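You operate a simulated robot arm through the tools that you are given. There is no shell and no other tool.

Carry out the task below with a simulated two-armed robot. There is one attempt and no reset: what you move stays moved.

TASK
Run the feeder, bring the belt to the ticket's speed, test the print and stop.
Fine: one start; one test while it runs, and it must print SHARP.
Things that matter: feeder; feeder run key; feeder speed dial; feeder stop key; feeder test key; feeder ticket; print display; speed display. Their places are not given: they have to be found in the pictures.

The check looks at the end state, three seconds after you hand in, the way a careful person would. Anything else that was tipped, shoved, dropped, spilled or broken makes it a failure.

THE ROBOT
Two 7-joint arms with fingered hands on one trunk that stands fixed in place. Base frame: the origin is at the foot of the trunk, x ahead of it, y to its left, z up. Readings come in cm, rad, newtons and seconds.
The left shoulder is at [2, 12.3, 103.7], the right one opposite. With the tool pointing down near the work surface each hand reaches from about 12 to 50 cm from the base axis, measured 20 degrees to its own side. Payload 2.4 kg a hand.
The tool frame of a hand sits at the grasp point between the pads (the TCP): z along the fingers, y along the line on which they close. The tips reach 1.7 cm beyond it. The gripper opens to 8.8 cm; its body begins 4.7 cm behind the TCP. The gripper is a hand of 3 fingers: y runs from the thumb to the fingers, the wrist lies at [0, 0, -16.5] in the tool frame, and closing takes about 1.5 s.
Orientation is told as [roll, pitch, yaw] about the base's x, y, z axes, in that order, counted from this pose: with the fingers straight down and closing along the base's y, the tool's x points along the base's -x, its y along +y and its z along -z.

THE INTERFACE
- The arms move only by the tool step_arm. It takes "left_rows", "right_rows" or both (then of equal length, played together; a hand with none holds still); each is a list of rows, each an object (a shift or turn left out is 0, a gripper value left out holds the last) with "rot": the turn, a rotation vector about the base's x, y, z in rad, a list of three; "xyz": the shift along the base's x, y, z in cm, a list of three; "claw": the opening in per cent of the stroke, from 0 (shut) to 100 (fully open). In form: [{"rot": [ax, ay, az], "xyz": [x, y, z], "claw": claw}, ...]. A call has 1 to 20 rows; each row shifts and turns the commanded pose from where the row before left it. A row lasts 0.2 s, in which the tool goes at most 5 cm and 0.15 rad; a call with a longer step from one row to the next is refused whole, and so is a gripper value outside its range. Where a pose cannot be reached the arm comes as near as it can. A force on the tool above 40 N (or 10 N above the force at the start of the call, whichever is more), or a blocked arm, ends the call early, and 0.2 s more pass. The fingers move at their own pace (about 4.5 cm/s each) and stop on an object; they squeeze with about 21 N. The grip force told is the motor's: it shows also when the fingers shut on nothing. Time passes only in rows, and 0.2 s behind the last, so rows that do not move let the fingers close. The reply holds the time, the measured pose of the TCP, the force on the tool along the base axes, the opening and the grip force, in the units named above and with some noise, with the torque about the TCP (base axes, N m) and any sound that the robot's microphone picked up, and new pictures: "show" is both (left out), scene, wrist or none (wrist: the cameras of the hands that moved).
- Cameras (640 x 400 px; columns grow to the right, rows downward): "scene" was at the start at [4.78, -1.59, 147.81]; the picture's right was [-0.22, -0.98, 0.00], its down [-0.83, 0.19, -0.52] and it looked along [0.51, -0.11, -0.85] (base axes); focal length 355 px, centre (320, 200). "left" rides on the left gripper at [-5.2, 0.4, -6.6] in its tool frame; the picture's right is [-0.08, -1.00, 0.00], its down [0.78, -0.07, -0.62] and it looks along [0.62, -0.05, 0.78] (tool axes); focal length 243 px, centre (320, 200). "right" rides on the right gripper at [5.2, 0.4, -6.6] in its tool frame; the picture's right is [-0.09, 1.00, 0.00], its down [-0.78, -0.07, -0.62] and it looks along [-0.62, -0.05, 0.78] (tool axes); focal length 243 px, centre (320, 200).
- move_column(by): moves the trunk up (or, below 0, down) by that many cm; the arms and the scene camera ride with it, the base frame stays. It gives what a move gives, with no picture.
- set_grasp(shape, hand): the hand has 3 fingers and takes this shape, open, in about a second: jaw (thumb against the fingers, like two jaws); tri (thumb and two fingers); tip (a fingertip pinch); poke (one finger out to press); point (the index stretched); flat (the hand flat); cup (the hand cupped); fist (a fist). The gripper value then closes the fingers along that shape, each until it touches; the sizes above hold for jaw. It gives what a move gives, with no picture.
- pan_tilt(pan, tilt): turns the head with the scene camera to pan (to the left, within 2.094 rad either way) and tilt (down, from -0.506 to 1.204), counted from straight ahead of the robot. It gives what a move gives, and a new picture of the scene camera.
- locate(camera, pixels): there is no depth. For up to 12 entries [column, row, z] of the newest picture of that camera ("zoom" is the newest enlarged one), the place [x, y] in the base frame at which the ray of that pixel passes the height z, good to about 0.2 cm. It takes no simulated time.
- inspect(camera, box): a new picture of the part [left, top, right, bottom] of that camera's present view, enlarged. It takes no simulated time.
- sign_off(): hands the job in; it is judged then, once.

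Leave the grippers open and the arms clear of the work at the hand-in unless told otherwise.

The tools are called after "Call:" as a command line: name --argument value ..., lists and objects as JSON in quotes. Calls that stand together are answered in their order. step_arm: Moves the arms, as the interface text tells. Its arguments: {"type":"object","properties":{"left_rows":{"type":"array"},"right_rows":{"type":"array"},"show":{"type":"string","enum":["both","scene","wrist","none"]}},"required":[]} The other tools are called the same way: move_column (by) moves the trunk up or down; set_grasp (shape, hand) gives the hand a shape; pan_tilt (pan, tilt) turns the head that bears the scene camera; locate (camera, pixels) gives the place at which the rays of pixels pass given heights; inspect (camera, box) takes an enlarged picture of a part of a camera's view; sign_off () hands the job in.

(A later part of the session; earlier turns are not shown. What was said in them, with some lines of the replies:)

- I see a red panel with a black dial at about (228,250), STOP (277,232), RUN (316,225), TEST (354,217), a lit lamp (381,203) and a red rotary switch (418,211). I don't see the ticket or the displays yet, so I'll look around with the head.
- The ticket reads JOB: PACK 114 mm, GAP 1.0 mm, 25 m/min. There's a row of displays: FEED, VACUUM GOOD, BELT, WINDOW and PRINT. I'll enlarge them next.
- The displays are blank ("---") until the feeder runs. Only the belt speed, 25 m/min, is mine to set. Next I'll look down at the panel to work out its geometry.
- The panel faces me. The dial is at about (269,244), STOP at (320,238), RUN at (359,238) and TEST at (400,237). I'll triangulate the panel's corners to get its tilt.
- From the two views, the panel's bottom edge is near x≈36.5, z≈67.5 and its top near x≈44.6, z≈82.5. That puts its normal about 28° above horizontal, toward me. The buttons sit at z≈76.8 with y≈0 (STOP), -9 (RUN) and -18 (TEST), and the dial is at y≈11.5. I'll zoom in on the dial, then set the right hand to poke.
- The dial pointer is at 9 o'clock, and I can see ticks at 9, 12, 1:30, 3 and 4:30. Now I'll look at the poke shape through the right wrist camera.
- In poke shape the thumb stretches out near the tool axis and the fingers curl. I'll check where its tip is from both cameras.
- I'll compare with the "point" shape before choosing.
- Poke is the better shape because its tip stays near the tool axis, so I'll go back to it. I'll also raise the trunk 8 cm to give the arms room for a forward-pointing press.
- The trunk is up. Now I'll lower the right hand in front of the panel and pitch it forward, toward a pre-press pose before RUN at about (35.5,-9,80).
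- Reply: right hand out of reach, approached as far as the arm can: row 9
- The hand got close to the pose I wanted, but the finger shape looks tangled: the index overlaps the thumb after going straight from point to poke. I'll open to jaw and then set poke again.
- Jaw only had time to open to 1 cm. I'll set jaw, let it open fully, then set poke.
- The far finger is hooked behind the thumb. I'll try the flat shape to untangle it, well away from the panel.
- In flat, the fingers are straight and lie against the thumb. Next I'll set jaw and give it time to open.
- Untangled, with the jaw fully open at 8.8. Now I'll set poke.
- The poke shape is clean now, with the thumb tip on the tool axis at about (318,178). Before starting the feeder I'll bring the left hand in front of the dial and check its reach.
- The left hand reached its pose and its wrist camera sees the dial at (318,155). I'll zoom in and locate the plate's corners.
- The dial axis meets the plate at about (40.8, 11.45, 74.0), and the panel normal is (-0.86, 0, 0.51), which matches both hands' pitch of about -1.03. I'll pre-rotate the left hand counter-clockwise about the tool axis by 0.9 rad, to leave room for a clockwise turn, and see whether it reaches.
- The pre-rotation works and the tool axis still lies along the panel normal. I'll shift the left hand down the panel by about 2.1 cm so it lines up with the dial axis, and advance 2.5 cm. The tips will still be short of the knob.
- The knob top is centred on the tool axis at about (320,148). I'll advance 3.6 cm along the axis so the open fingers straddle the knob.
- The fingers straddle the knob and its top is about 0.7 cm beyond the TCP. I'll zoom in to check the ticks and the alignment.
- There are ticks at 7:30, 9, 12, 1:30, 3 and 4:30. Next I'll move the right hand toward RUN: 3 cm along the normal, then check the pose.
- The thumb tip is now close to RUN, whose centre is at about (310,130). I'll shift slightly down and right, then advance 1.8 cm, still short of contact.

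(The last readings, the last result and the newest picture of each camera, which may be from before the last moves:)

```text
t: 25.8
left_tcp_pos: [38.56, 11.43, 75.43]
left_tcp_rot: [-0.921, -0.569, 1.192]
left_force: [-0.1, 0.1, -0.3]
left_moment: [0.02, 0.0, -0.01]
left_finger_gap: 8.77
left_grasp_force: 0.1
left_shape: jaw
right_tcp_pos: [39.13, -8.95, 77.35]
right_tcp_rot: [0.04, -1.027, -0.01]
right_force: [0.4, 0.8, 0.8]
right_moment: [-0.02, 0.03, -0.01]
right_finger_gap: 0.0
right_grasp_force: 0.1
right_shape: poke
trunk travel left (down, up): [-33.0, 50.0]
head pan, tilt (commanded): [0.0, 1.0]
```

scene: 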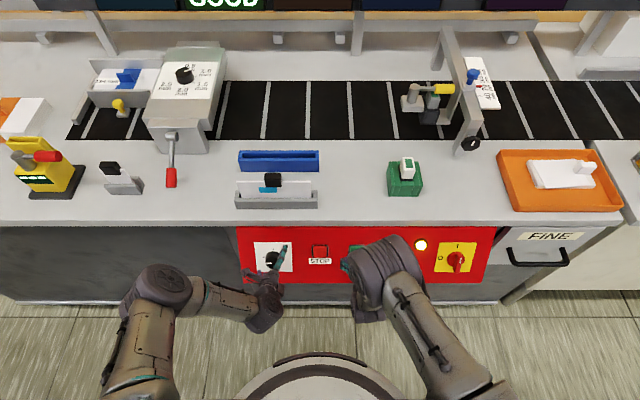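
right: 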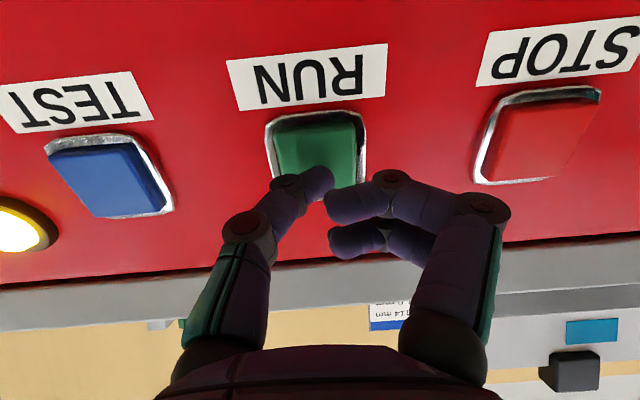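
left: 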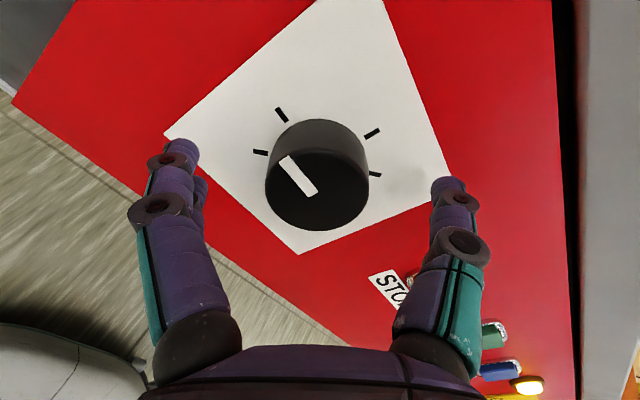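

The thumb tip is right in front of the key, about 1 cm away. Before pressing, I'll tilt the head up so both the displays and the panel are in view.

Call:
pan_tilt --pan 0.0 --tilt 0.78

```text
t: 26.6
left_tcp_pos: [38.51, 11.43, 75.41]
left_tcp_rot: [-0.924, -0.569, 1.191]
left_force: [-0.2, 0.2, 0.8]
left_moment: [0.01, 0.01, 0.01]
left_finger_gap: 8.82
left_grasp_force: 0.0
left_shape: jaw
right_tcp_pos: [39.12, -8.96, 77.29]
right_tcp_rot: [0.04, -1.027, -0.008]
right_force: [-0.3, 0.3, -0.8]
right_moment: [-0.01, -0.01, 0.01]
right_finger_gap: 0.0
right_grasp_force: 0.0
right_shape: poke
trunk travel left (down, up): [-33.0, 50.0]
head pan, tilt (commanded): [0.0, 0.78]
```

scene: 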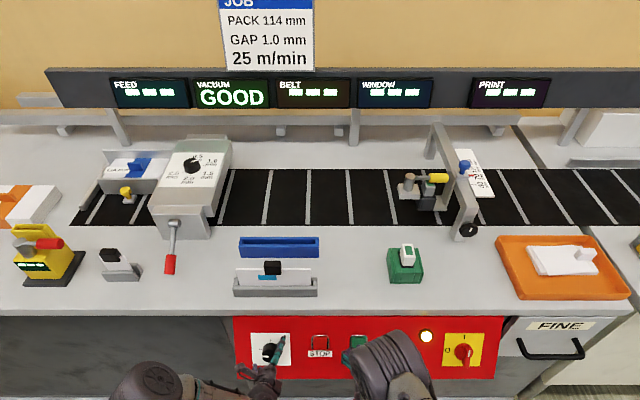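

This view shows the displays and the panel together. I'll advance toward RUN in 0.3 cm steps and watch force and sound.

Call:
step_arm --right_rows '[{"xyz": [0.257, 0, -0.154]}, {"xyz": [0.257, 0, -0.154]}]' --show "wrist"

```text
t: 27.2
left_tcp_pos: [38.46, 11.4, 75.55]
left_tcp_rot: [-0.924, -0.571, 1.191]
left_force: [-0.9, -0.3, 0.1]
left_moment: [-0.02, -0.02, 0.03]
left_finger_gap: 8.79
left_grasp_force: 0.0
left_shape: jaw
right_tcp_pos: [39.67, -8.99, 77.09]
right_tcp_rot: [0.041, -1.028, -0.009]
right_force: [-2.0, 0.5, 1.2]
right_moment: [0.03, -0.02, 0.02]
right_finger_gap: 0.0
right_grasp_force: 0.0
right_shape: poke
trunk travel left (down, up): [-33.0, 50.0]
head pan, tilt (commanded): [0.0, 0.78]
heard: click
```

right: 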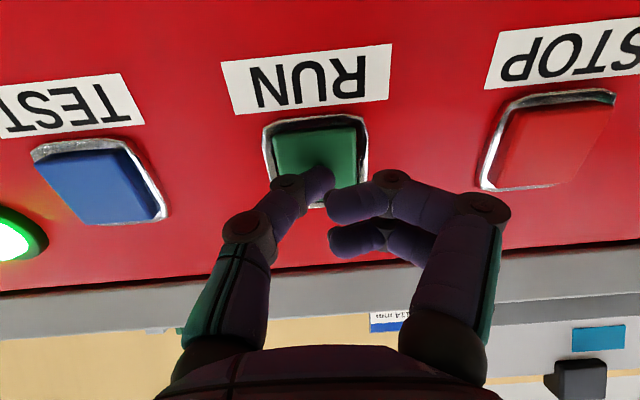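

I heard a click and the lamp turned green, so RUN registered. I'll back straight out right away.

Call:
step_arm --right_rows '[{"xyz": [-0.86, 0, 0.51]}, {"xyz": [-0.86, 0, 0.51]}, {"xyz": [-0.86, 0, 0.51]}, {}]' --show "scene"

Call:
inspect --camera "scene" --box '[100, 60, 560, 120]'

```text
t: 28.2
left_tcp_pos: [38.53, 11.45, 75.52]
left_tcp_rot: [-0.922, -0.567, 1.19]
left_force: [-0.4, -0.4, 0.4]
left_moment: [0.0, 0.01, 0.01]
left_finger_gap: 8.79
left_grasp_force: 0.1
left_shape: jaw
right_tcp_pos: [36.97, -8.93, 78.64]
right_tcp_rot: [0.042, -1.028, -0.009]
right_force: [0.5, -0.2, -0.7]
right_moment: [0.01, 0.02, -0.03]
right_finger_gap: 0.0
right_grasp_force: 0.0
right_shape: poke
trunk travel left (down, up): [-33.0, 50.0]
head pan, tilt (commanded): [0.0, 0.78]
```

scene: 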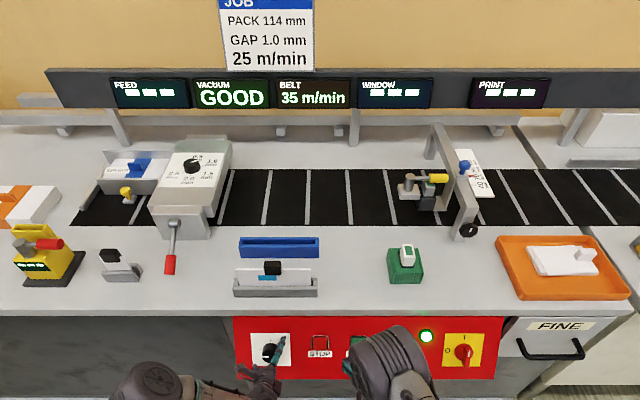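

```text
1.39 times, centred on (330, 90) of scene
```

zoom: 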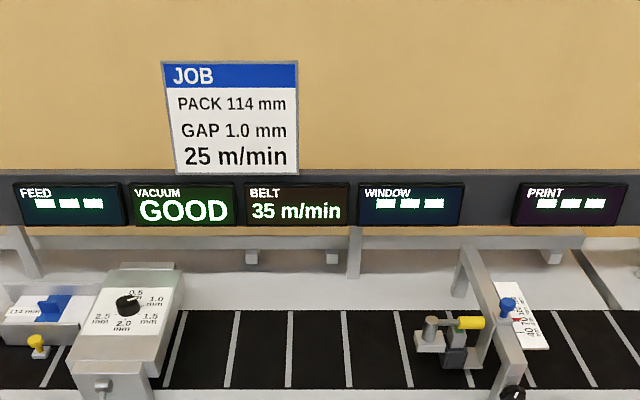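

The belt shows 35 m/min with the pointer at 9 o'clock. The ticks run from 12 o'clock clockwise round to 9 o'clock, with none at 10:30, so 9 o'clock is the high end. To get 25 I have to turn counter-clockwise. First I'll rotate the open left hand clockwise 1.8 rad around the knob.

Call:
step_arm --left_rows '[{"rot": [0.1287, 0, -0.077], "claw": 100}, {"rot": [0.1287, 0, -0.077]}, {"rot": [0.1287, 0, -0.077]}, {"rot": [0.1287, 0, -0.077]}, {"rot": [0.1287, 0, -0.077]}, {"rot": [0.1287, 0, -0.077]}, {"rot": [0.1287, 0, -0.077]}, {"rot": [0.1287, 0, -0.077]}, {"rot": [0.1287, 0, -0.077]}, {"rot": [0.1287, 0, -0.077]}, {"rot": [0.1287, 0, -0.077]}, {"rot": [0.1287, 0, -0.077]}, {}]' --show "both"

```text
t: 31.0
left_tcp_pos: [38.63, 11.38, 75.46]
left_tcp_rot: [0.924, -0.569, -1.194]
left_force: [-0.3, -0.5, 0.1]
left_moment: [-0.01, 0.0, -0.04]
left_finger_gap: 8.8
left_grasp_force: 0.1
left_shape: jaw
right_tcp_pos: [37.09, -8.96, 78.48]
right_tcp_rot: [0.04, -1.028, -0.009]
right_force: [0.0, -1.0, -0.2]
right_moment: [-0.01, -0.01, -0.01]
right_finger_gap: 0.03
right_grasp_force: 0.0
right_shape: poke
trunk travel left (down, up): [-33.0, 50.0]
head pan, tilt (commanded): [0.0, 0.78]
```

scene: 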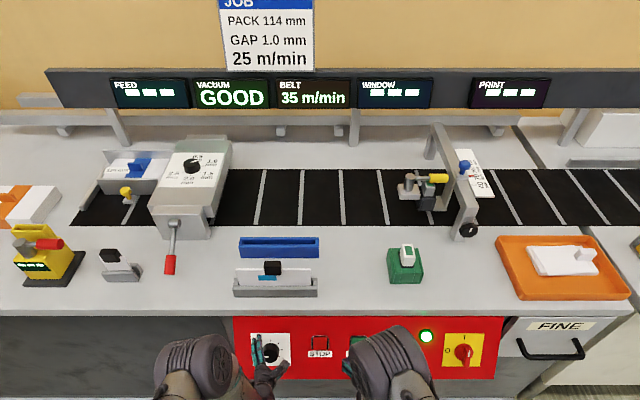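
left: 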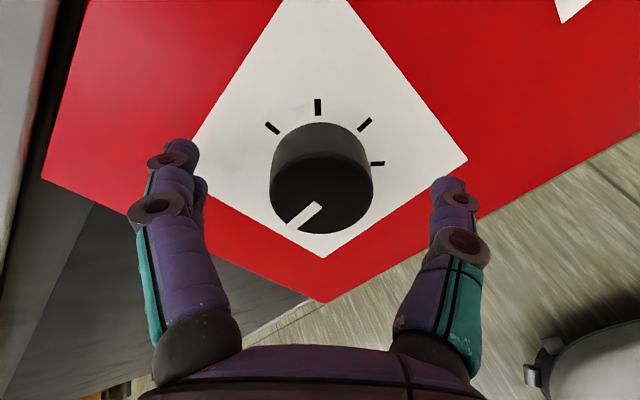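

The hand is at +0.9 rad and centred on the knob. I'll advance another 0.5 cm and close the fingers on it.

Call:
step_arm --left_rows '[{"xyz": [0.43, 0.0, -0.26]}, {"claw": 25}, {"claw": 25}, {"claw": 25}, {"claw": 25}, {"claw": 25}, {"claw": 25}, {"claw": 25}]' --show "both"

```text
t: 32.8
left_tcp_pos: [39.04, 11.4, 75.0]
left_tcp_rot: [0.925, -0.569, -1.191]
left_force: [-0.3, -0.1, -0.4]
left_moment: [0.02, -0.02, 0.0]
left_finger_gap: 3.11
left_grasp_force: 20.8
left_shape: jaw
right_tcp_pos: [37.11, -8.95, 78.59]
right_tcp_rot: [0.039, -1.027, -0.01]
right_force: [-0.5, 0.9, 0.1]
right_moment: [-0.01, -0.01, 0.0]
right_finger_gap: 0.01
right_grasp_force: 0.2
right_shape: poke
trunk travel left (down, up): [-33.0, 50.0]
head pan, tilt (commanded): [0.0, 0.78]
```

scene: 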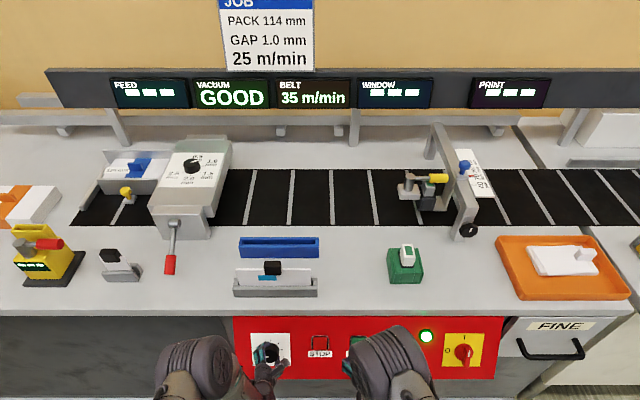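
left: 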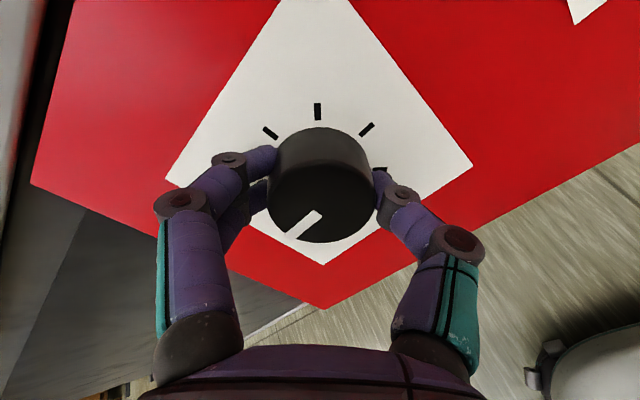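

The knob is gripped: gap 3.1 cm, 21 N. I'll turn counter-clockwise by 0.45 rad and read the display.

Call:
step_arm --left_rows '[{"rot": [-0.1287, 0, 0.077]}, {"rot": [-0.1287, 0, 0.077]}, {"rot": [-0.1287, 0, 0.077]}, {}]' --show "both"

```text
t: 33.8
left_tcp_pos: [38.89, 11.36, 75.17]
left_tcp_rot: [0.634, -0.889, -0.761]
left_force: [0.7, 1.3, 3.0]
left_moment: [-0.03, 0.01, -0.01]
left_finger_gap: 3.1
left_grasp_force: 21.3
left_shape: jaw
right_tcp_pos: [37.19, -8.95, 78.58]
right_tcp_rot: [0.038, -1.028, -0.009]
right_force: [-0.3, -0.4, 0.5]
right_moment: [-0.02, 0.0, 0.0]
right_finger_gap: 0.0
right_grasp_force: 0.1
right_shape: poke
trunk travel left (down, up): [-33.0, 50.0]
head pan, tilt (commanded): [0.0, 0.78]
```

scene: 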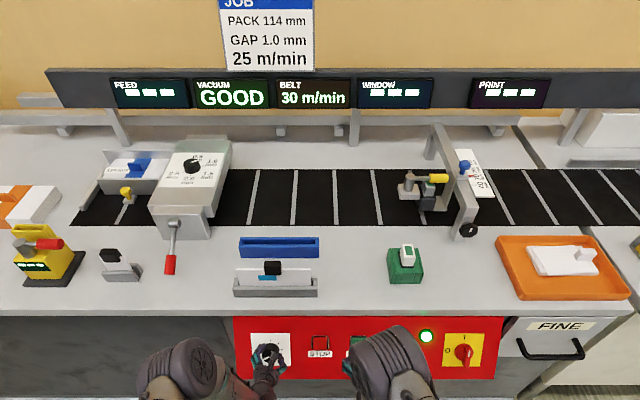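
left: 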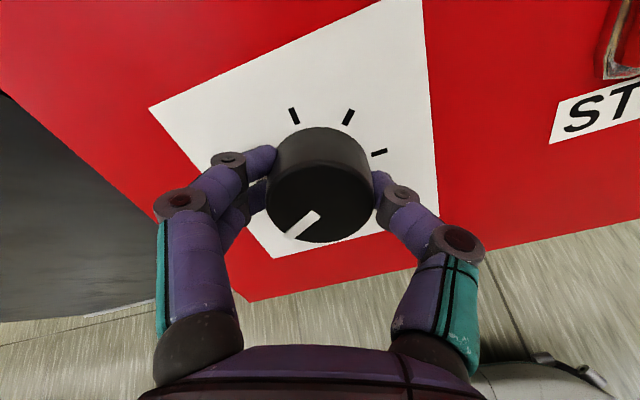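

The knob turns with the hand and the belt now reads 30. 25 should be at 6 o'clock, 1.57 rad in total. I'll turn another 0.6 rad.

Call:
step_arm --left_rows '[{"rot": [-0.1287, 0, 0.077]}, {"rot": [-0.1287, 0, 0.077]}, {"rot": [-0.1287, 0, 0.077]}, {"rot": [-0.1287, 0, 0.077]}, {}]' --show "both"

```text
t: 35.0
left_tcp_pos: [38.97, 11.52, 75.11]
left_tcp_rot: [-0.25, -1.021, 0.292]
left_force: [1.1, 3.7, 2.8]
left_moment: [-0.02, -0.07, -0.01]
left_finger_gap: 3.08
left_grasp_force: 21.1
left_shape: jaw
right_tcp_pos: [36.97, -9.02, 78.63]
right_tcp_rot: [0.039, -1.027, -0.009]
right_force: [-0.8, -0.6, -0.1]
right_moment: [0.02, 0.01, 0.01]
right_finger_gap: 0.0
right_grasp_force: 0.0
right_shape: poke
trunk travel left (down, up): [-33.0, 50.0]
head pan, tilt (commanded): [0.0, 0.78]
```

scene: 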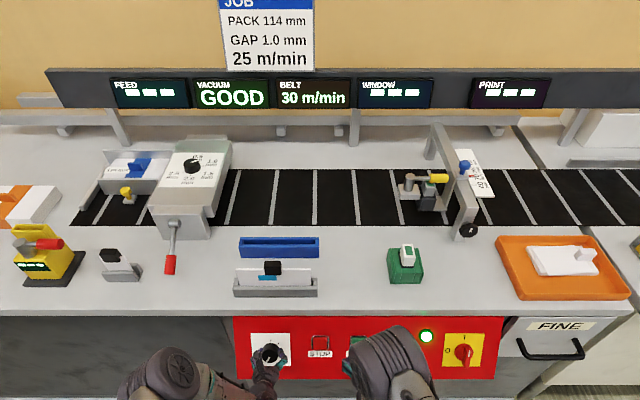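
left: 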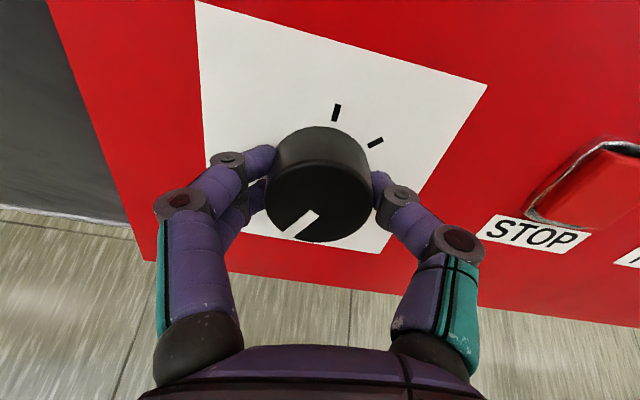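

Still 30 after 60° in total, with very little slip. I'll turn another 0.5 rad toward 6 o'clock.

Call:
step_arm --left_rows '[{"rot": [-0.1287, 0, 0.077]}, {"rot": [-0.1287, 0, 0.077]}, {"rot": [-0.1287, 0, 0.077]}, {"rot": [-0.0858, 0, 0.0513]}, {}]' --show "both"

```text
t: 36.2
left_tcp_pos: [38.97, 11.49, 74.99]
left_tcp_rot: [-0.83, -0.721, 1.033]
left_force: [1.8, 6.6, 3.1]
left_moment: [0.07, -0.18, 0.02]
left_finger_gap: 3.11
left_grasp_force: 21.5
left_shape: jaw
right_tcp_pos: [37.14, -8.84, 78.64]
right_tcp_rot: [0.038, -1.028, -0.008]
right_force: [-0.5, -0.3, -0.3]
right_moment: [0.04, 0.03, 0.03]
right_finger_gap: 0.0
right_grasp_force: 0.0
right_shape: poke
trunk travel left (down, up): [-33.0, 50.0]
head pan, tilt (commanded): [0.0, 0.78]
```

scene: 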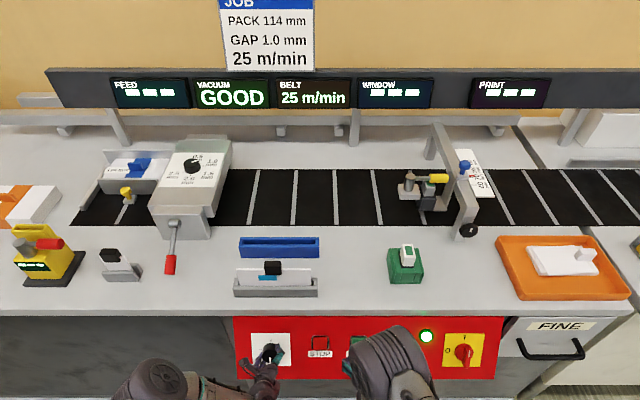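
left: 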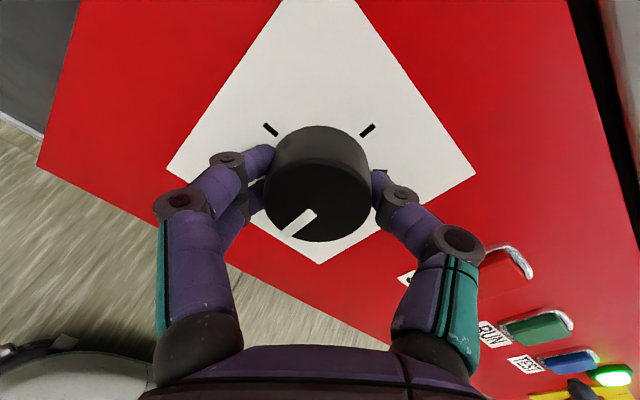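

The belt reads 25 m/min. I'll open the left fingers and check that the knob stays put.

Call:
step_arm --left_rows '[{"claw": 100}, {"claw": 100}, {"claw": 100}, {"claw": 100}, {"claw": 100}, {"claw": 100}]' --show "both"

Call:
inspect --camera "scene" --box '[100, 60, 560, 120]'

Call:
inspect --camera "left" --box '[220, 80, 420, 260]'

```text
t: 37.6
left_tcp_pos: [38.99, 11.36, 75.12]
left_tcp_rot: [-0.828, -0.723, 1.031]
left_force: [0.6, -0.1, 0.1]
left_moment: [-0.03, 0.02, 0.01]
left_finger_gap: 8.79
left_grasp_force: 0.0
left_shape: jaw
right_tcp_pos: [37.08, -8.98, 78.63]
right_tcp_rot: [0.042, -1.027, -0.009]
right_force: [0.0, -0.1, -0.2]
right_moment: [0.01, -0.02, -0.02]
right_finger_gap: 0.0
right_grasp_force: 0.0
right_shape: poke
trunk travel left (down, up): [-33.0, 50.0]
head pan, tilt (commanded): [0.0, 0.78]
```

scene: 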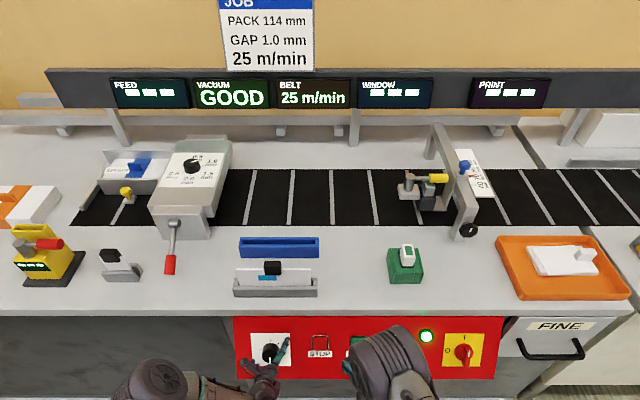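
left: 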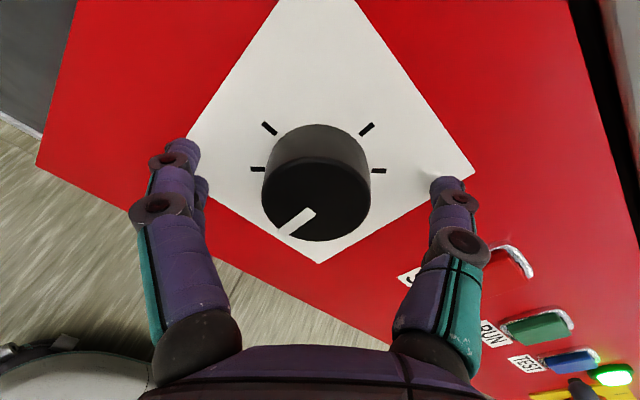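

```text
1.39 times, centred on (330, 90) of scene
```

zoom: 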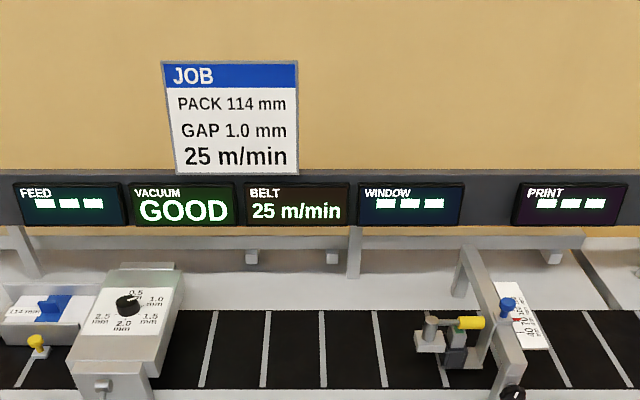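

```text
2.22 times, centred on (320, 170) of left
```

zoom: 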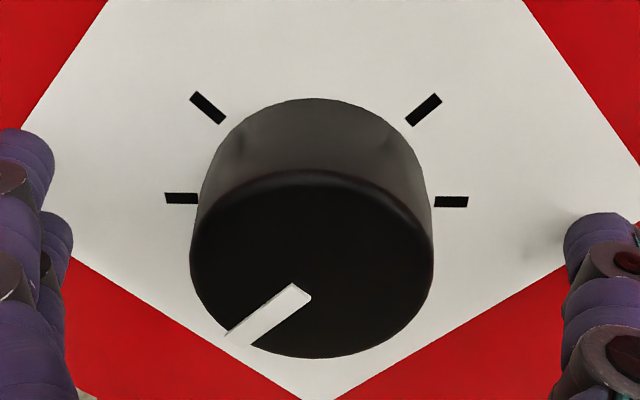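

The belt is steady at 25 m/min and the pointer is near 6 o'clock. I'll retract the left hand from the dial, and at the same time slide the right hand 9 cm along the panel to stand in front of TEST.

Call:
step_arm --left_rows '[{"xyz": [-1.03, 0, 0.62]}, {"xyz": [-1.03, 0, 0.62]}, {"xyz": [-1.03, 0, 0.62]}, {"xyz": [-1.03, 0, 0.62]}, {}]' --right_rows '[{"xyz": [0, -2.26, 0]}, {"xyz": [0, -2.26, 0]}, {"xyz": [0, -2.26, 0]}, {"xyz": [0, -2.26, 0]}, {}]' --show "both"

```text
t: 38.8
left_tcp_pos: [34.76, 11.45, 77.65]
left_tcp_rot: [-0.827, -0.724, 1.03]
left_force: [-0.2, 0.4, 0.7]
left_moment: [0.02, 0.0, -0.01]
left_finger_gap: 8.79
left_grasp_force: 0.1
left_shape: jaw
right_tcp_pos: [37.17, -17.98, 78.6]
right_tcp_rot: [0.041, -1.028, -0.009]
right_force: [-0.5, 0.4, -0.4]
right_moment: [0.02, 0.0, 0.02]
right_finger_gap: 0.01
right_grasp_force: 0.0
right_shape: poke
trunk travel left (down, up): [-33.0, 50.0]
head pan, tilt (commanded): [0.0, 0.78]
```

scene: 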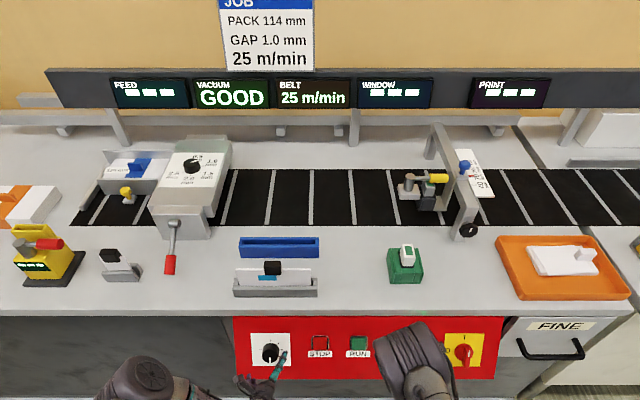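
right: 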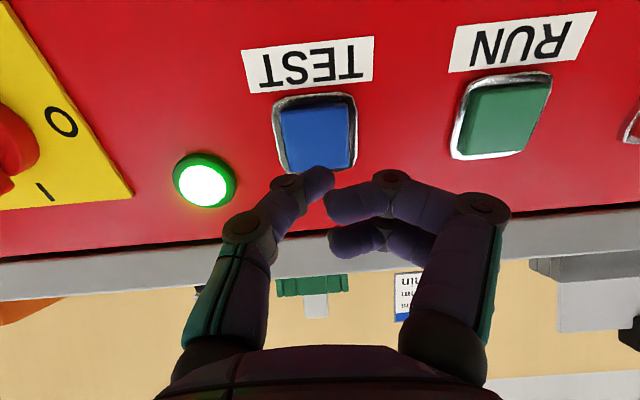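
left: 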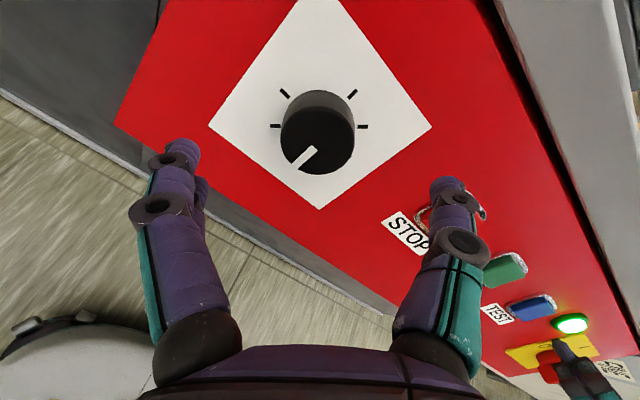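

TEST is centred in front of the thumb at about (315,132). I only get one test, so I'll look at the rest of the machine's state first.

Call:
inspect --camera "scene" --box '[90, 130, 250, 230]'

Call:
inspect --camera "scene" --box '[380, 120, 540, 240]'

Call:
inspect --camera "scene" --box '[240, 310, 500, 400]'

```text
4.00 times, centred on (170, 180) of scene
```

zoom: 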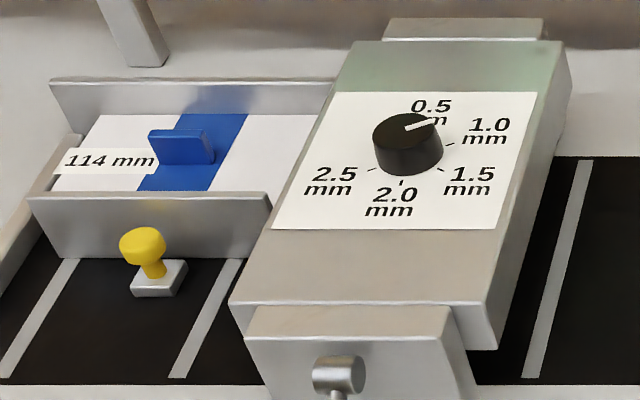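

```text
3.33 times, centred on (460, 180) of scene
```

zoom: 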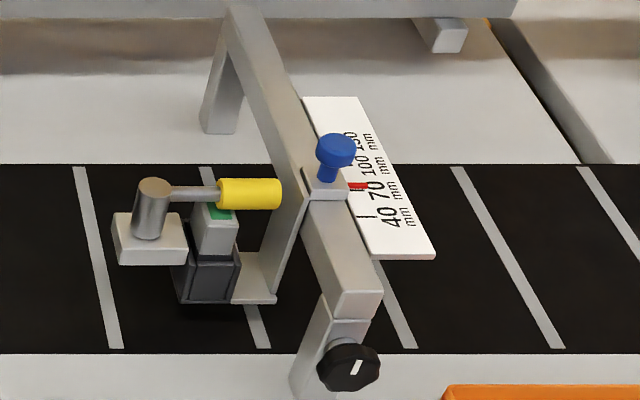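

```text
2.46 times, centred on (370, 355) of scene
```

zoom: 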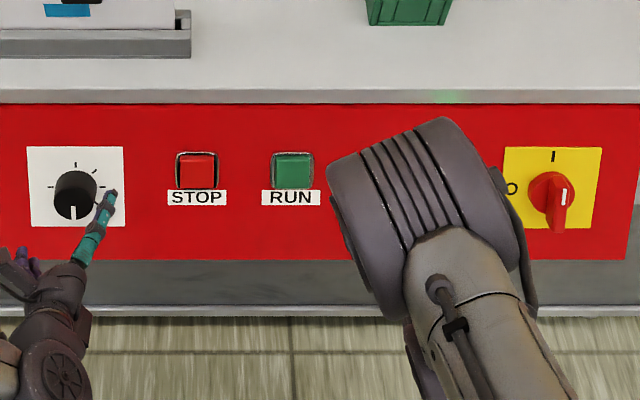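

The pack slider reads 114 mm, the gap dial points to 1.0 mm, the speed dial is at 6 o'clock and the belt reads 25, so everything matches the ticket. I'll advance 2.2 cm toward TEST, short of contact.

Call:
step_arm --right_rows '[{"xyz": [0.945, 0, -0.565]}, {"xyz": [0.945, 0, -0.565]}, {}]' --show "both"

```text
t: 39.6
left_tcp_pos: [34.97, 11.52, 77.68]
left_tcp_rot: [-0.829, -0.724, 1.03]
left_force: [0.1, -0.3, 0.1]
left_moment: [0.0, -0.02, -0.03]
left_finger_gap: 8.78
left_grasp_force: 0.0
left_shape: jaw
right_tcp_pos: [39.04, -17.99, 77.48]
right_tcp_rot: [0.041, -1.029, -0.009]
right_force: [-1.0, 0.6, -0.1]
right_moment: [-0.02, 0.0, -0.02]
right_finger_gap: 0.0
right_grasp_force: 0.1
right_shape: poke
trunk travel left (down, up): [-33.0, 50.0]
head pan, tilt (commanded): [0.0, 0.78]
```

scene: 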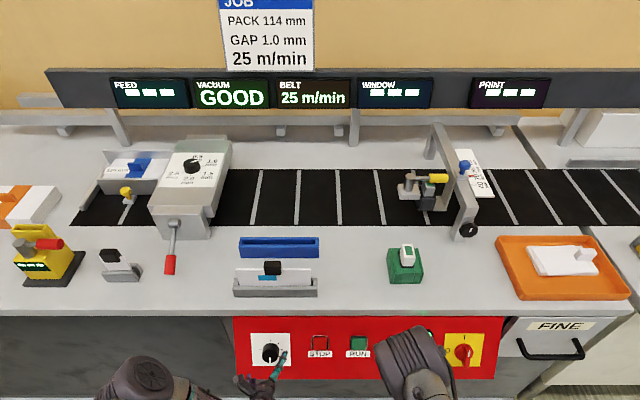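
right: 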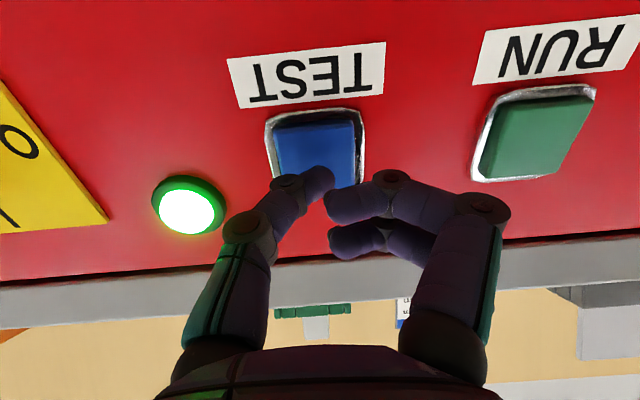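

The thumb is lined up on TEST with the same spacing as it had on RUN. I'll press with the same two 0.3 cm steps.

Call:
step_arm --right_rows '[{"xyz": [0.257, 0, -0.154]}, {"xyz": [0.257, 0, -0.154]}]' --show "scene"

```text
t: 40.2
left_tcp_pos: [34.84, 11.49, 77.69]
left_tcp_rot: [-0.827, -0.723, 1.032]
left_force: [-0.2, -0.3, 0.2]
left_moment: [-0.03, 0.0, 0.04]
left_finger_gap: 8.8
left_grasp_force: 0.1
left_shape: jaw
right_tcp_pos: [39.37, -17.98, 77.16]
right_tcp_rot: [0.038, -1.028, -0.008]
right_force: [-0.6, 0.8, 0.9]
right_moment: [-0.03, -0.01, -0.01]
right_finger_gap: 0.0
right_grasp_force: 0.0
right_shape: poke
trunk travel left (down, up): [-33.0, 50.0]
head pan, tilt (commanded): [0.0, 0.78]
```

scene: 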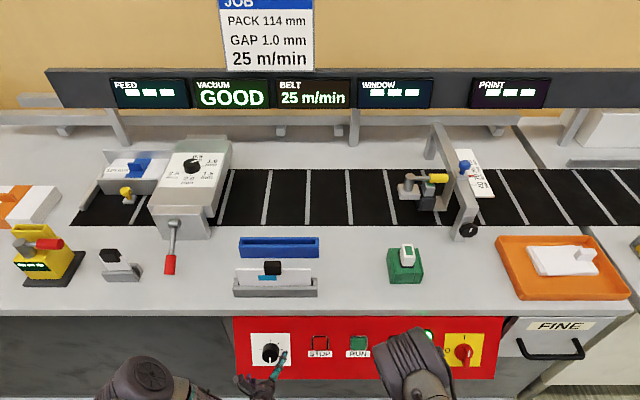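

No click yet; RUN clicked at about x=39.65. I'll go on by one more 0.25 cm step.

Call:
step_arm --right_rows '[{"xyz": [0.215, 0, -0.128]}]' --show "scene"

```text
t: 40.6
left_tcp_pos: [34.88, 11.34, 77.62]
left_tcp_rot: [-0.828, -0.723, 1.031]
left_force: [0.2, 0.5, -0.3]
left_moment: [-0.01, 0.01, -0.02]
left_finger_gap: 8.78
left_grasp_force: 0.1
left_shape: jaw
right_tcp_pos: [39.54, -18.04, 76.9]
right_tcp_rot: [0.039, -1.028, -0.009]
right_force: [-1.8, -0.1, 2.1]
right_moment: [0.0, -0.05, -0.01]
right_finger_gap: 0.0
right_grasp_force: 0.1
right_shape: poke
trunk travel left (down, up): [-33.0, 50.0]
head pan, tilt (commanded): [0.0, 0.78]
heard: click
```

scene: 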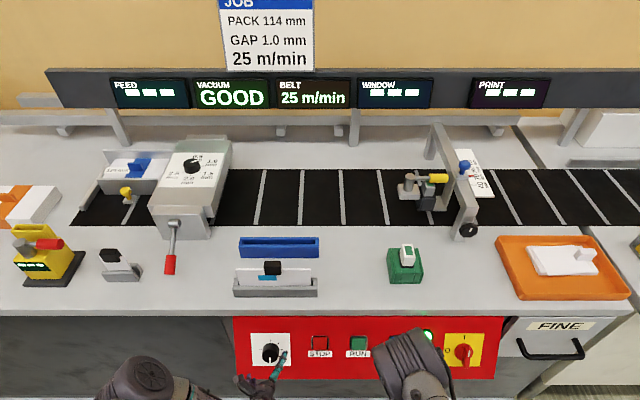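

I heard the TEST click. I'll back out and read the PRINT display.

Call:
step_arm --right_rows '[{"xyz": [-0.86, 0, 0.51]}, {"xyz": [-0.86, 0, 0.51]}, {"xyz": [-0.86, 0, 0.51]}, {}]' --show "scene"

Call:
inspect --camera "scene" --box '[100, 60, 560, 120]'

```text
t: 41.6
left_tcp_pos: [34.78, 11.48, 77.59]
left_tcp_rot: [-0.827, -0.724, 1.029]
left_force: [1.2, -0.2, 1.3]
left_moment: [-0.05, 0.0, 0.01]
left_finger_gap: 8.81
left_grasp_force: 0.1
left_shape: jaw
right_tcp_pos: [37.1, -18.04, 78.59]
right_tcp_rot: [0.041, -1.027, -0.009]
right_force: [0.5, 0.9, -0.7]
right_moment: [-0.02, -0.04, -0.01]
right_finger_gap: 0.0
right_grasp_force: 0.1
right_shape: poke
trunk travel left (down, up): [-33.0, 50.0]
head pan, tilt (commanded): [0.0, 0.78]
```

scene: 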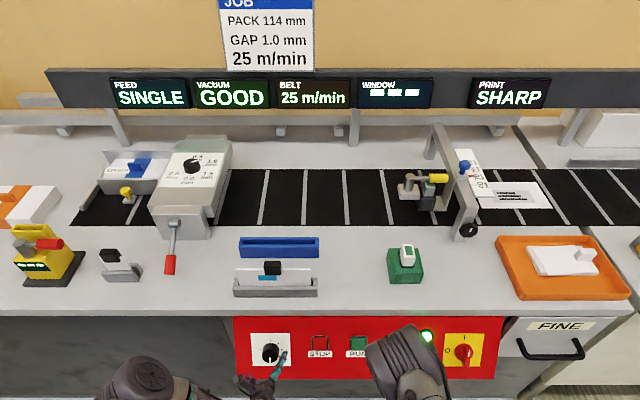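

```text
1.39 times, centred on (330, 90) of scene
```

zoom: 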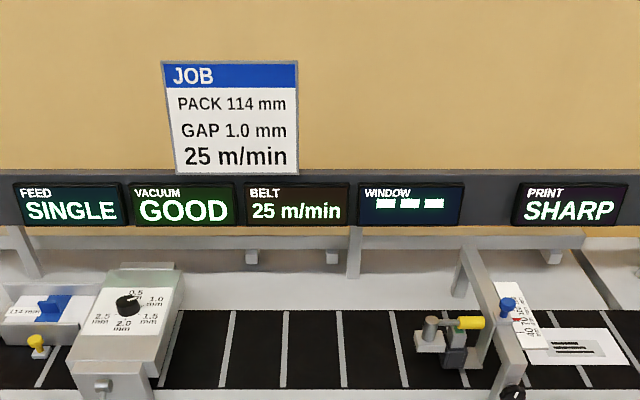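

PRINT reads SHARP and FEED reads SINGLE. Now STOP. I'll move the left hand aside to the left while the right hand slides 18 cm to stand in front of STOP.

Call:
step_arm --left_rows '[{"xyz": [-0.2, 2.0, 0.2]}, {"xyz": [-0.2, 2.0, 0.2]}, {"xyz": [-0.2, 2.0, 0.2]}, {"xyz": [-0.2, 2.0, 0.2]}, {}, {}]' --right_rows '[{"xyz": [0, 3.6, 0]}, {"xyz": [0, 3.6, 0]}, {"xyz": [0, 3.6, 0]}, {"xyz": [0, 3.6, 0]}, {"xyz": [0, 3.6, 0]}, {}]' --show "both"

```text
t: 43.0
left_tcp_pos: [34.08, 19.37, 78.38]
left_tcp_rot: [-0.828, -0.722, 1.031]
left_force: [0.6, -0.1, 0.0]
left_moment: [0.03, 0.0, 0.01]
left_finger_gap: 8.8
left_grasp_force: 0.0
left_shape: jaw
right_tcp_pos: [37.12, -0.02, 78.5]
right_tcp_rot: [0.041, -1.028, -0.009]
right_force: [0.9, 0.0, 0.1]
right_moment: [-0.02, 0.0, 0.01]
right_finger_gap: 0.0
right_grasp_force: 0.1
right_shape: poke
trunk travel left (down, up): [-33.0, 50.0]
head pan, tilt (commanded): [0.0, 0.78]
```

scene: 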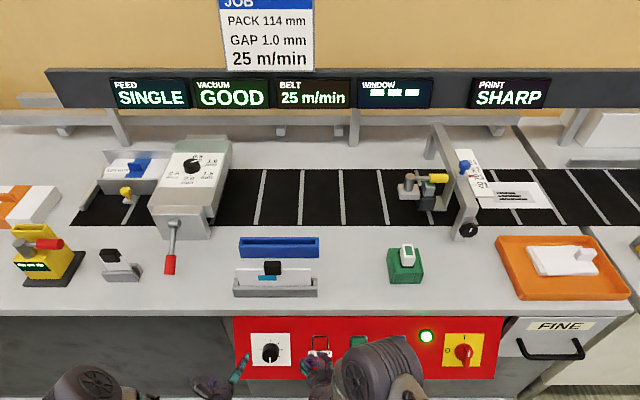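
right: 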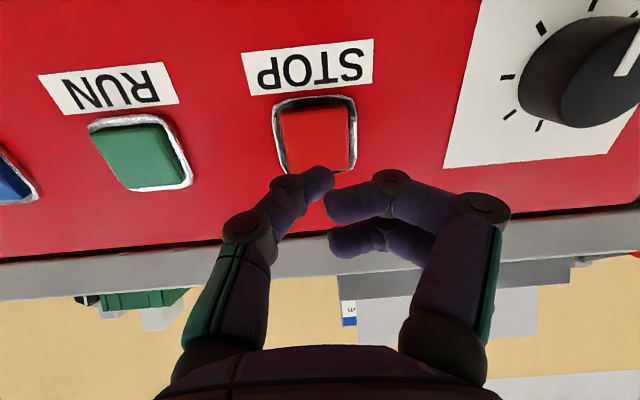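
left: 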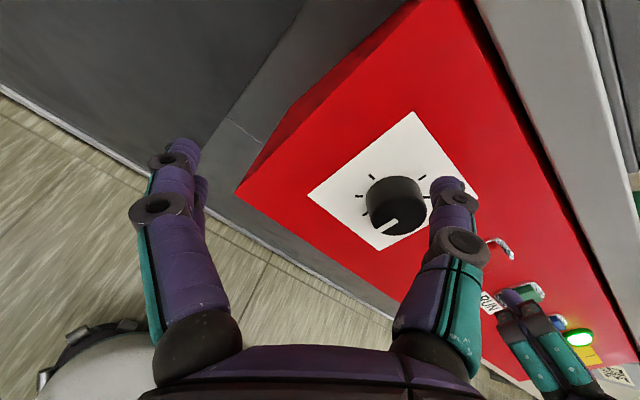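

STOP is aligned the same way at about (315,137). I'll advance 2.2 cm and then press in small steps.

Call:
step_arm --right_rows '[{"xyz": [0.945, 0, -0.565]}, {"xyz": [0.945, 0, -0.565]}, {"xyz": [0.257, 0, -0.154]}, {"xyz": [0.257, 0, -0.154]}]' --show "both"

```text
t: 44.0
left_tcp_pos: [33.96, 19.44, 78.25]
left_tcp_rot: [-0.828, -0.722, 1.032]
left_force: [0.1, 0.3, 0.7]
left_moment: [0.0, -0.01, 0.01]
left_finger_gap: 8.79
left_grasp_force: 0.1
left_shape: jaw
right_tcp_pos: [39.53, -0.02, 77.1]
right_tcp_rot: [0.037, -1.028, -0.01]
right_force: [-1.2, 0.6, 1.3]
right_moment: [-0.02, -0.01, 0.0]
right_finger_gap: 0.0
right_grasp_force: 0.0
right_shape: poke
trunk travel left (down, up): [-33.0, 50.0]
head pan, tilt (commanded): [0.0, 0.78]
```

scene: 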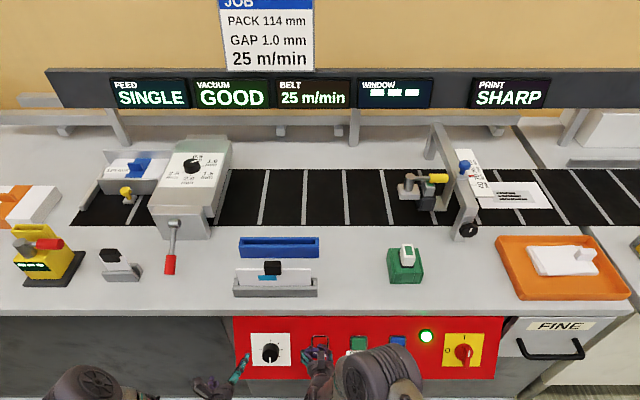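
right: 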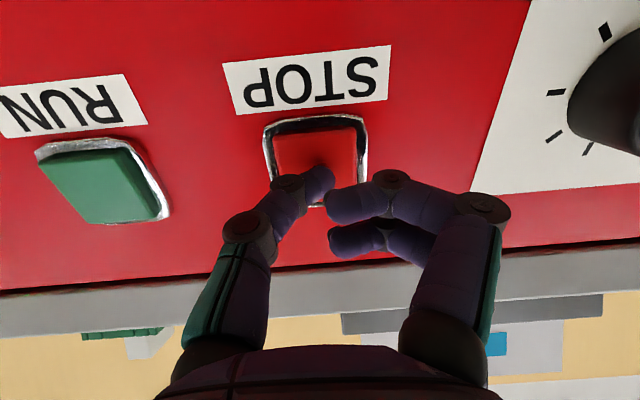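

The tip is touching the key but there's no click yet. One more 0.25 cm step.

Call:
step_arm --right_rows '[{"xyz": [0.215, 0, -0.128]}]' --show "scene"

```text
t: 44.4
left_tcp_pos: [34.03, 19.46, 78.39]
left_tcp_rot: [-0.828, -0.722, 1.031]
left_force: [-0.1, -0.2, -0.8]
left_moment: [0.02, 0.01, -0.02]
left_finger_gap: 8.81
left_grasp_force: 0.1
left_shape: jaw
right_tcp_pos: [39.66, -0.0, 76.99]
right_tcp_rot: [0.039, -1.028, -0.007]
right_force: [-2.7, 0.0, 2.4]
right_moment: [-0.02, -0.01, -0.01]
right_finger_gap: 0.0
right_grasp_force: 0.0
right_shape: poke
trunk travel left (down, up): [-33.0, 50.0]
head pan, tilt (commanded): [0.0, 0.78]
heard: click
```

scene: 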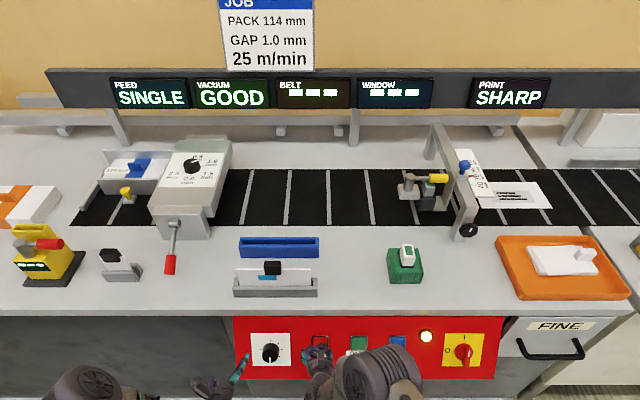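

I heard the STOP click. The lamp is back to standby, the BELT display is blank and PRINT still reads SHARP. I'll back the right hand out, then slide it to the right.

Call:
step_arm --right_rows '[{"xyz": [-0.86, 0, 0.51]}, {"xyz": [-0.86, 0, 0.51]}, {"xyz": [-0.86, 0, 0.51]}, {"xyz": [0, -3, 0]}, {"xyz": [0, -3, 0]}, {"xyz": [0, -3, 0]}, {"xyz": [0, -3, 0]}, {}]' --show "scene"

```text
t: 46.2
left_tcp_pos: [34.09, 19.41, 78.23]
left_tcp_rot: [-0.828, -0.722, 1.031]
left_force: [0.3, -0.9, -0.4]
left_moment: [0.03, 0.0, -0.03]
left_finger_gap: 8.8
left_grasp_force: 0.1
left_shape: jaw
right_tcp_pos: [37.22, -12.04, 78.45]
right_tcp_rot: [0.039, -1.028, -0.008]
right_force: [-0.1, 0.3, 0.3]
right_moment: [0.0, 0.01, -0.03]
right_finger_gap: 0.0
right_grasp_force: 0.1
right_shape: poke
trunk travel left (down, up): [-33.0, 50.0]
head pan, tilt (commanded): [0.0, 0.78]
```

scene: 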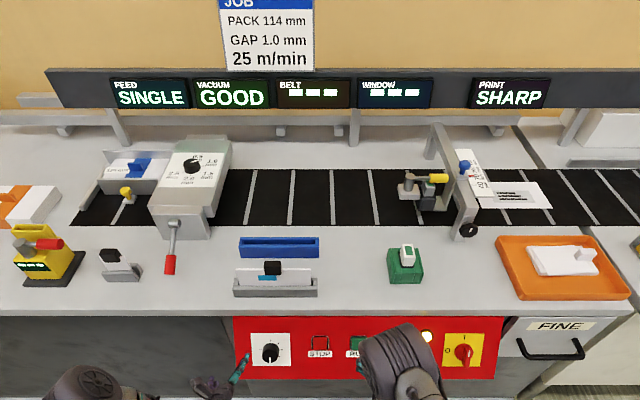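

The feeder is stopped. Now I'll lift both arms clear and return the hands to pointing down.

Call:
step_arm --left_rows '[{"rot": [0.1287, 0, -0.077], "xyz": [0, 0, 0.4]}, {"rot": [0.1287, 0, -0.077], "xyz": [0, 0, 0.4]}, {"rot": [0.1287, 0, -0.077], "xyz": [0, 0, 0.4]}, {"rot": [0.1287, 0, -0.077], "xyz": [0, 0, 0.4]}, {"rot": [0.1287, 0, -0.077], "xyz": [0, 0, 0.4]}, {"rot": [0, 0.13, 0], "xyz": [-0.2, -0.5, 2]}, {"rot": [0, 0.13, 0], "xyz": [-0.2, -0.5, 2]}, {"rot": [0, 0.13, 0], "xyz": [-0.2, -0.5, 2]}, {"rot": [0, 0.13, 0], "xyz": [-0.2, -0.5, 2]}, {"rot": [0, 0.13, 0], "xyz": [-0.2, -0.5, 2]}, {"rot": [0, 0.13, 0], "xyz": [-0.2, -0.5, 2]}, {"rot": [0, 0.13, 0], "xyz": [-0.2, -0.5, 2]}, {"rot": [0, 0.13, 0], "xyz": [-0.2, -0.5, 2]}, {"xyz": [0, 0, 3.5]}, {"xyz": [0, 0, 3.5]}]' --right_rows '[{"xyz": [-1, 0, 1]}, {"xyz": [-1, 0, 1]}, {"rot": [0, 0.1285, 0], "xyz": [0, -0.3, 2]}, {"rot": [0, 0.1285, 0], "xyz": [0, -0.3, 2]}, {"rot": [0, 0.1285, 0], "xyz": [0, -0.3, 2]}, {"rot": [0, 0.1285, 0], "xyz": [0, -0.3, 2]}, {"rot": [0, 0.1285, 0], "xyz": [0, -0.3, 2]}, {"rot": [0, 0.1285, 0], "xyz": [0, -0.3, 2]}, {"rot": [0, 0.1285, 0], "xyz": [0, -0.3, 2]}, {"rot": [0, 0.1285, 0], "xyz": [0, -0.3, 2]}, {"xyz": [0, 0, 3]}, {"xyz": [0, 0, 3]}, {"xyz": [0, 0, 3]}, {"xyz": [0, 0, 3]}, {"xyz": [0, 0, 3]}]' --show "scene"

```text
t: 49.4
left_tcp_pos: [32.06, 15.68, 102.51]
left_tcp_rot: [0.001, 0.0, -0.051]
left_force: [0.1, 0.4, -0.6]
left_moment: [-0.01, -0.04, -0.04]
left_finger_gap: 8.79
left_grasp_force: 0.1
left_shape: jaw
left hand out of reach, approached as far as the arm can: row 11
right_tcp_pos: [35.11, -14.47, 111.64]
right_tcp_rot: [0.034, 0.002, -0.006]
right_force: [0.1, -0.4, -0.5]
right_moment: [0.01, 0.0, 0.0]
right_finger_gap: 0.0
right_grasp_force: 0.1
right_shape: poke
trunk travel left (down, up): [-33.0, 50.0]
head pan, tilt (commanded): [0.0, 0.78]
```

scene: 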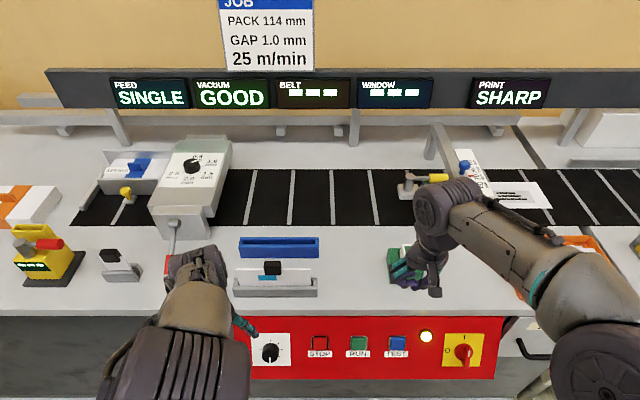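

Both arms are clear. I'll open the right hand to jaw and take a last look at the panel, dial and displays.

Call:
set_grasp --hand "right" --shape "jaw"

Call:
inspect --camera "scene" --box '[220, 300, 520, 400]'

Call:
inspect --camera "scene" --box '[100, 60, 560, 120]'

```text
t: 50.3
left_tcp_pos: [32.18, 15.55, 102.43]
left_tcp_rot: [-0.001, 0.0, -0.051]
left_force: [-0.6, -0.3, -0.8]
left_moment: [0.0, -0.03, -0.01]
left_finger_gap: 8.8
left_grasp_force: 0.1
left_shape: jaw
right_tcp_pos: [35.22, -14.45, 111.52]
right_tcp_rot: [0.033, 0.0, -0.006]
right_force: [0.3, 0.6, -0.3]
right_moment: [-0.03, 0.02, -0.03]
right_finger_gap: 8.78
right_grasp_force: 0.1
right_shape: jaw
trunk travel left (down, up): [-33.0, 50.0]
head pan, tilt (commanded): [0.0, 0.78]
```

```text
2.13 times, centred on (370, 350) of scene
```

zoom: 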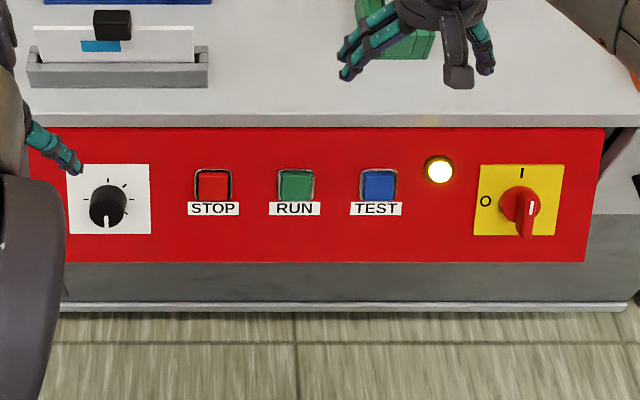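

```text
1.39 times, centred on (330, 90) of scene
```

zoom: 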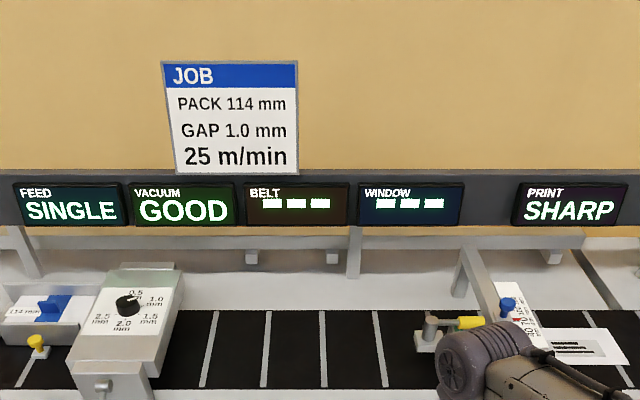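

The feeder is stopped with the lamp at standby. The dial is at the 25 m/min mark, and PRINT reads SHARP after one start and one test. Nothing else was moved, both hands are open and the arms are clear, so I'm handing in.

Call:
sign_off

```text
The job is handed in.
```

The feeder ran at the ticket's 25 m/min, the print test came out SHARP, and the feeder is now stopped.

- **Start:** I pressed RUN once. The belt came up at 35 m/min, and I turned the speed dial counter-clockwise until the belt display read 25.
- **Test:** I pressed TEST once while the belt ran at 25. PRINT reads SHARP, and the FEED display reads SINGLE.
- **Stop:** I pressed STOP. The lamp went back to standby and the belt display went blank. The printed test piece is still on the belt past the print head.

I left the pack slider, the gap dial and everything else alone. Both hands are open and the arms are clear of the work. I've handed the job in but haven't seen the result of the check.
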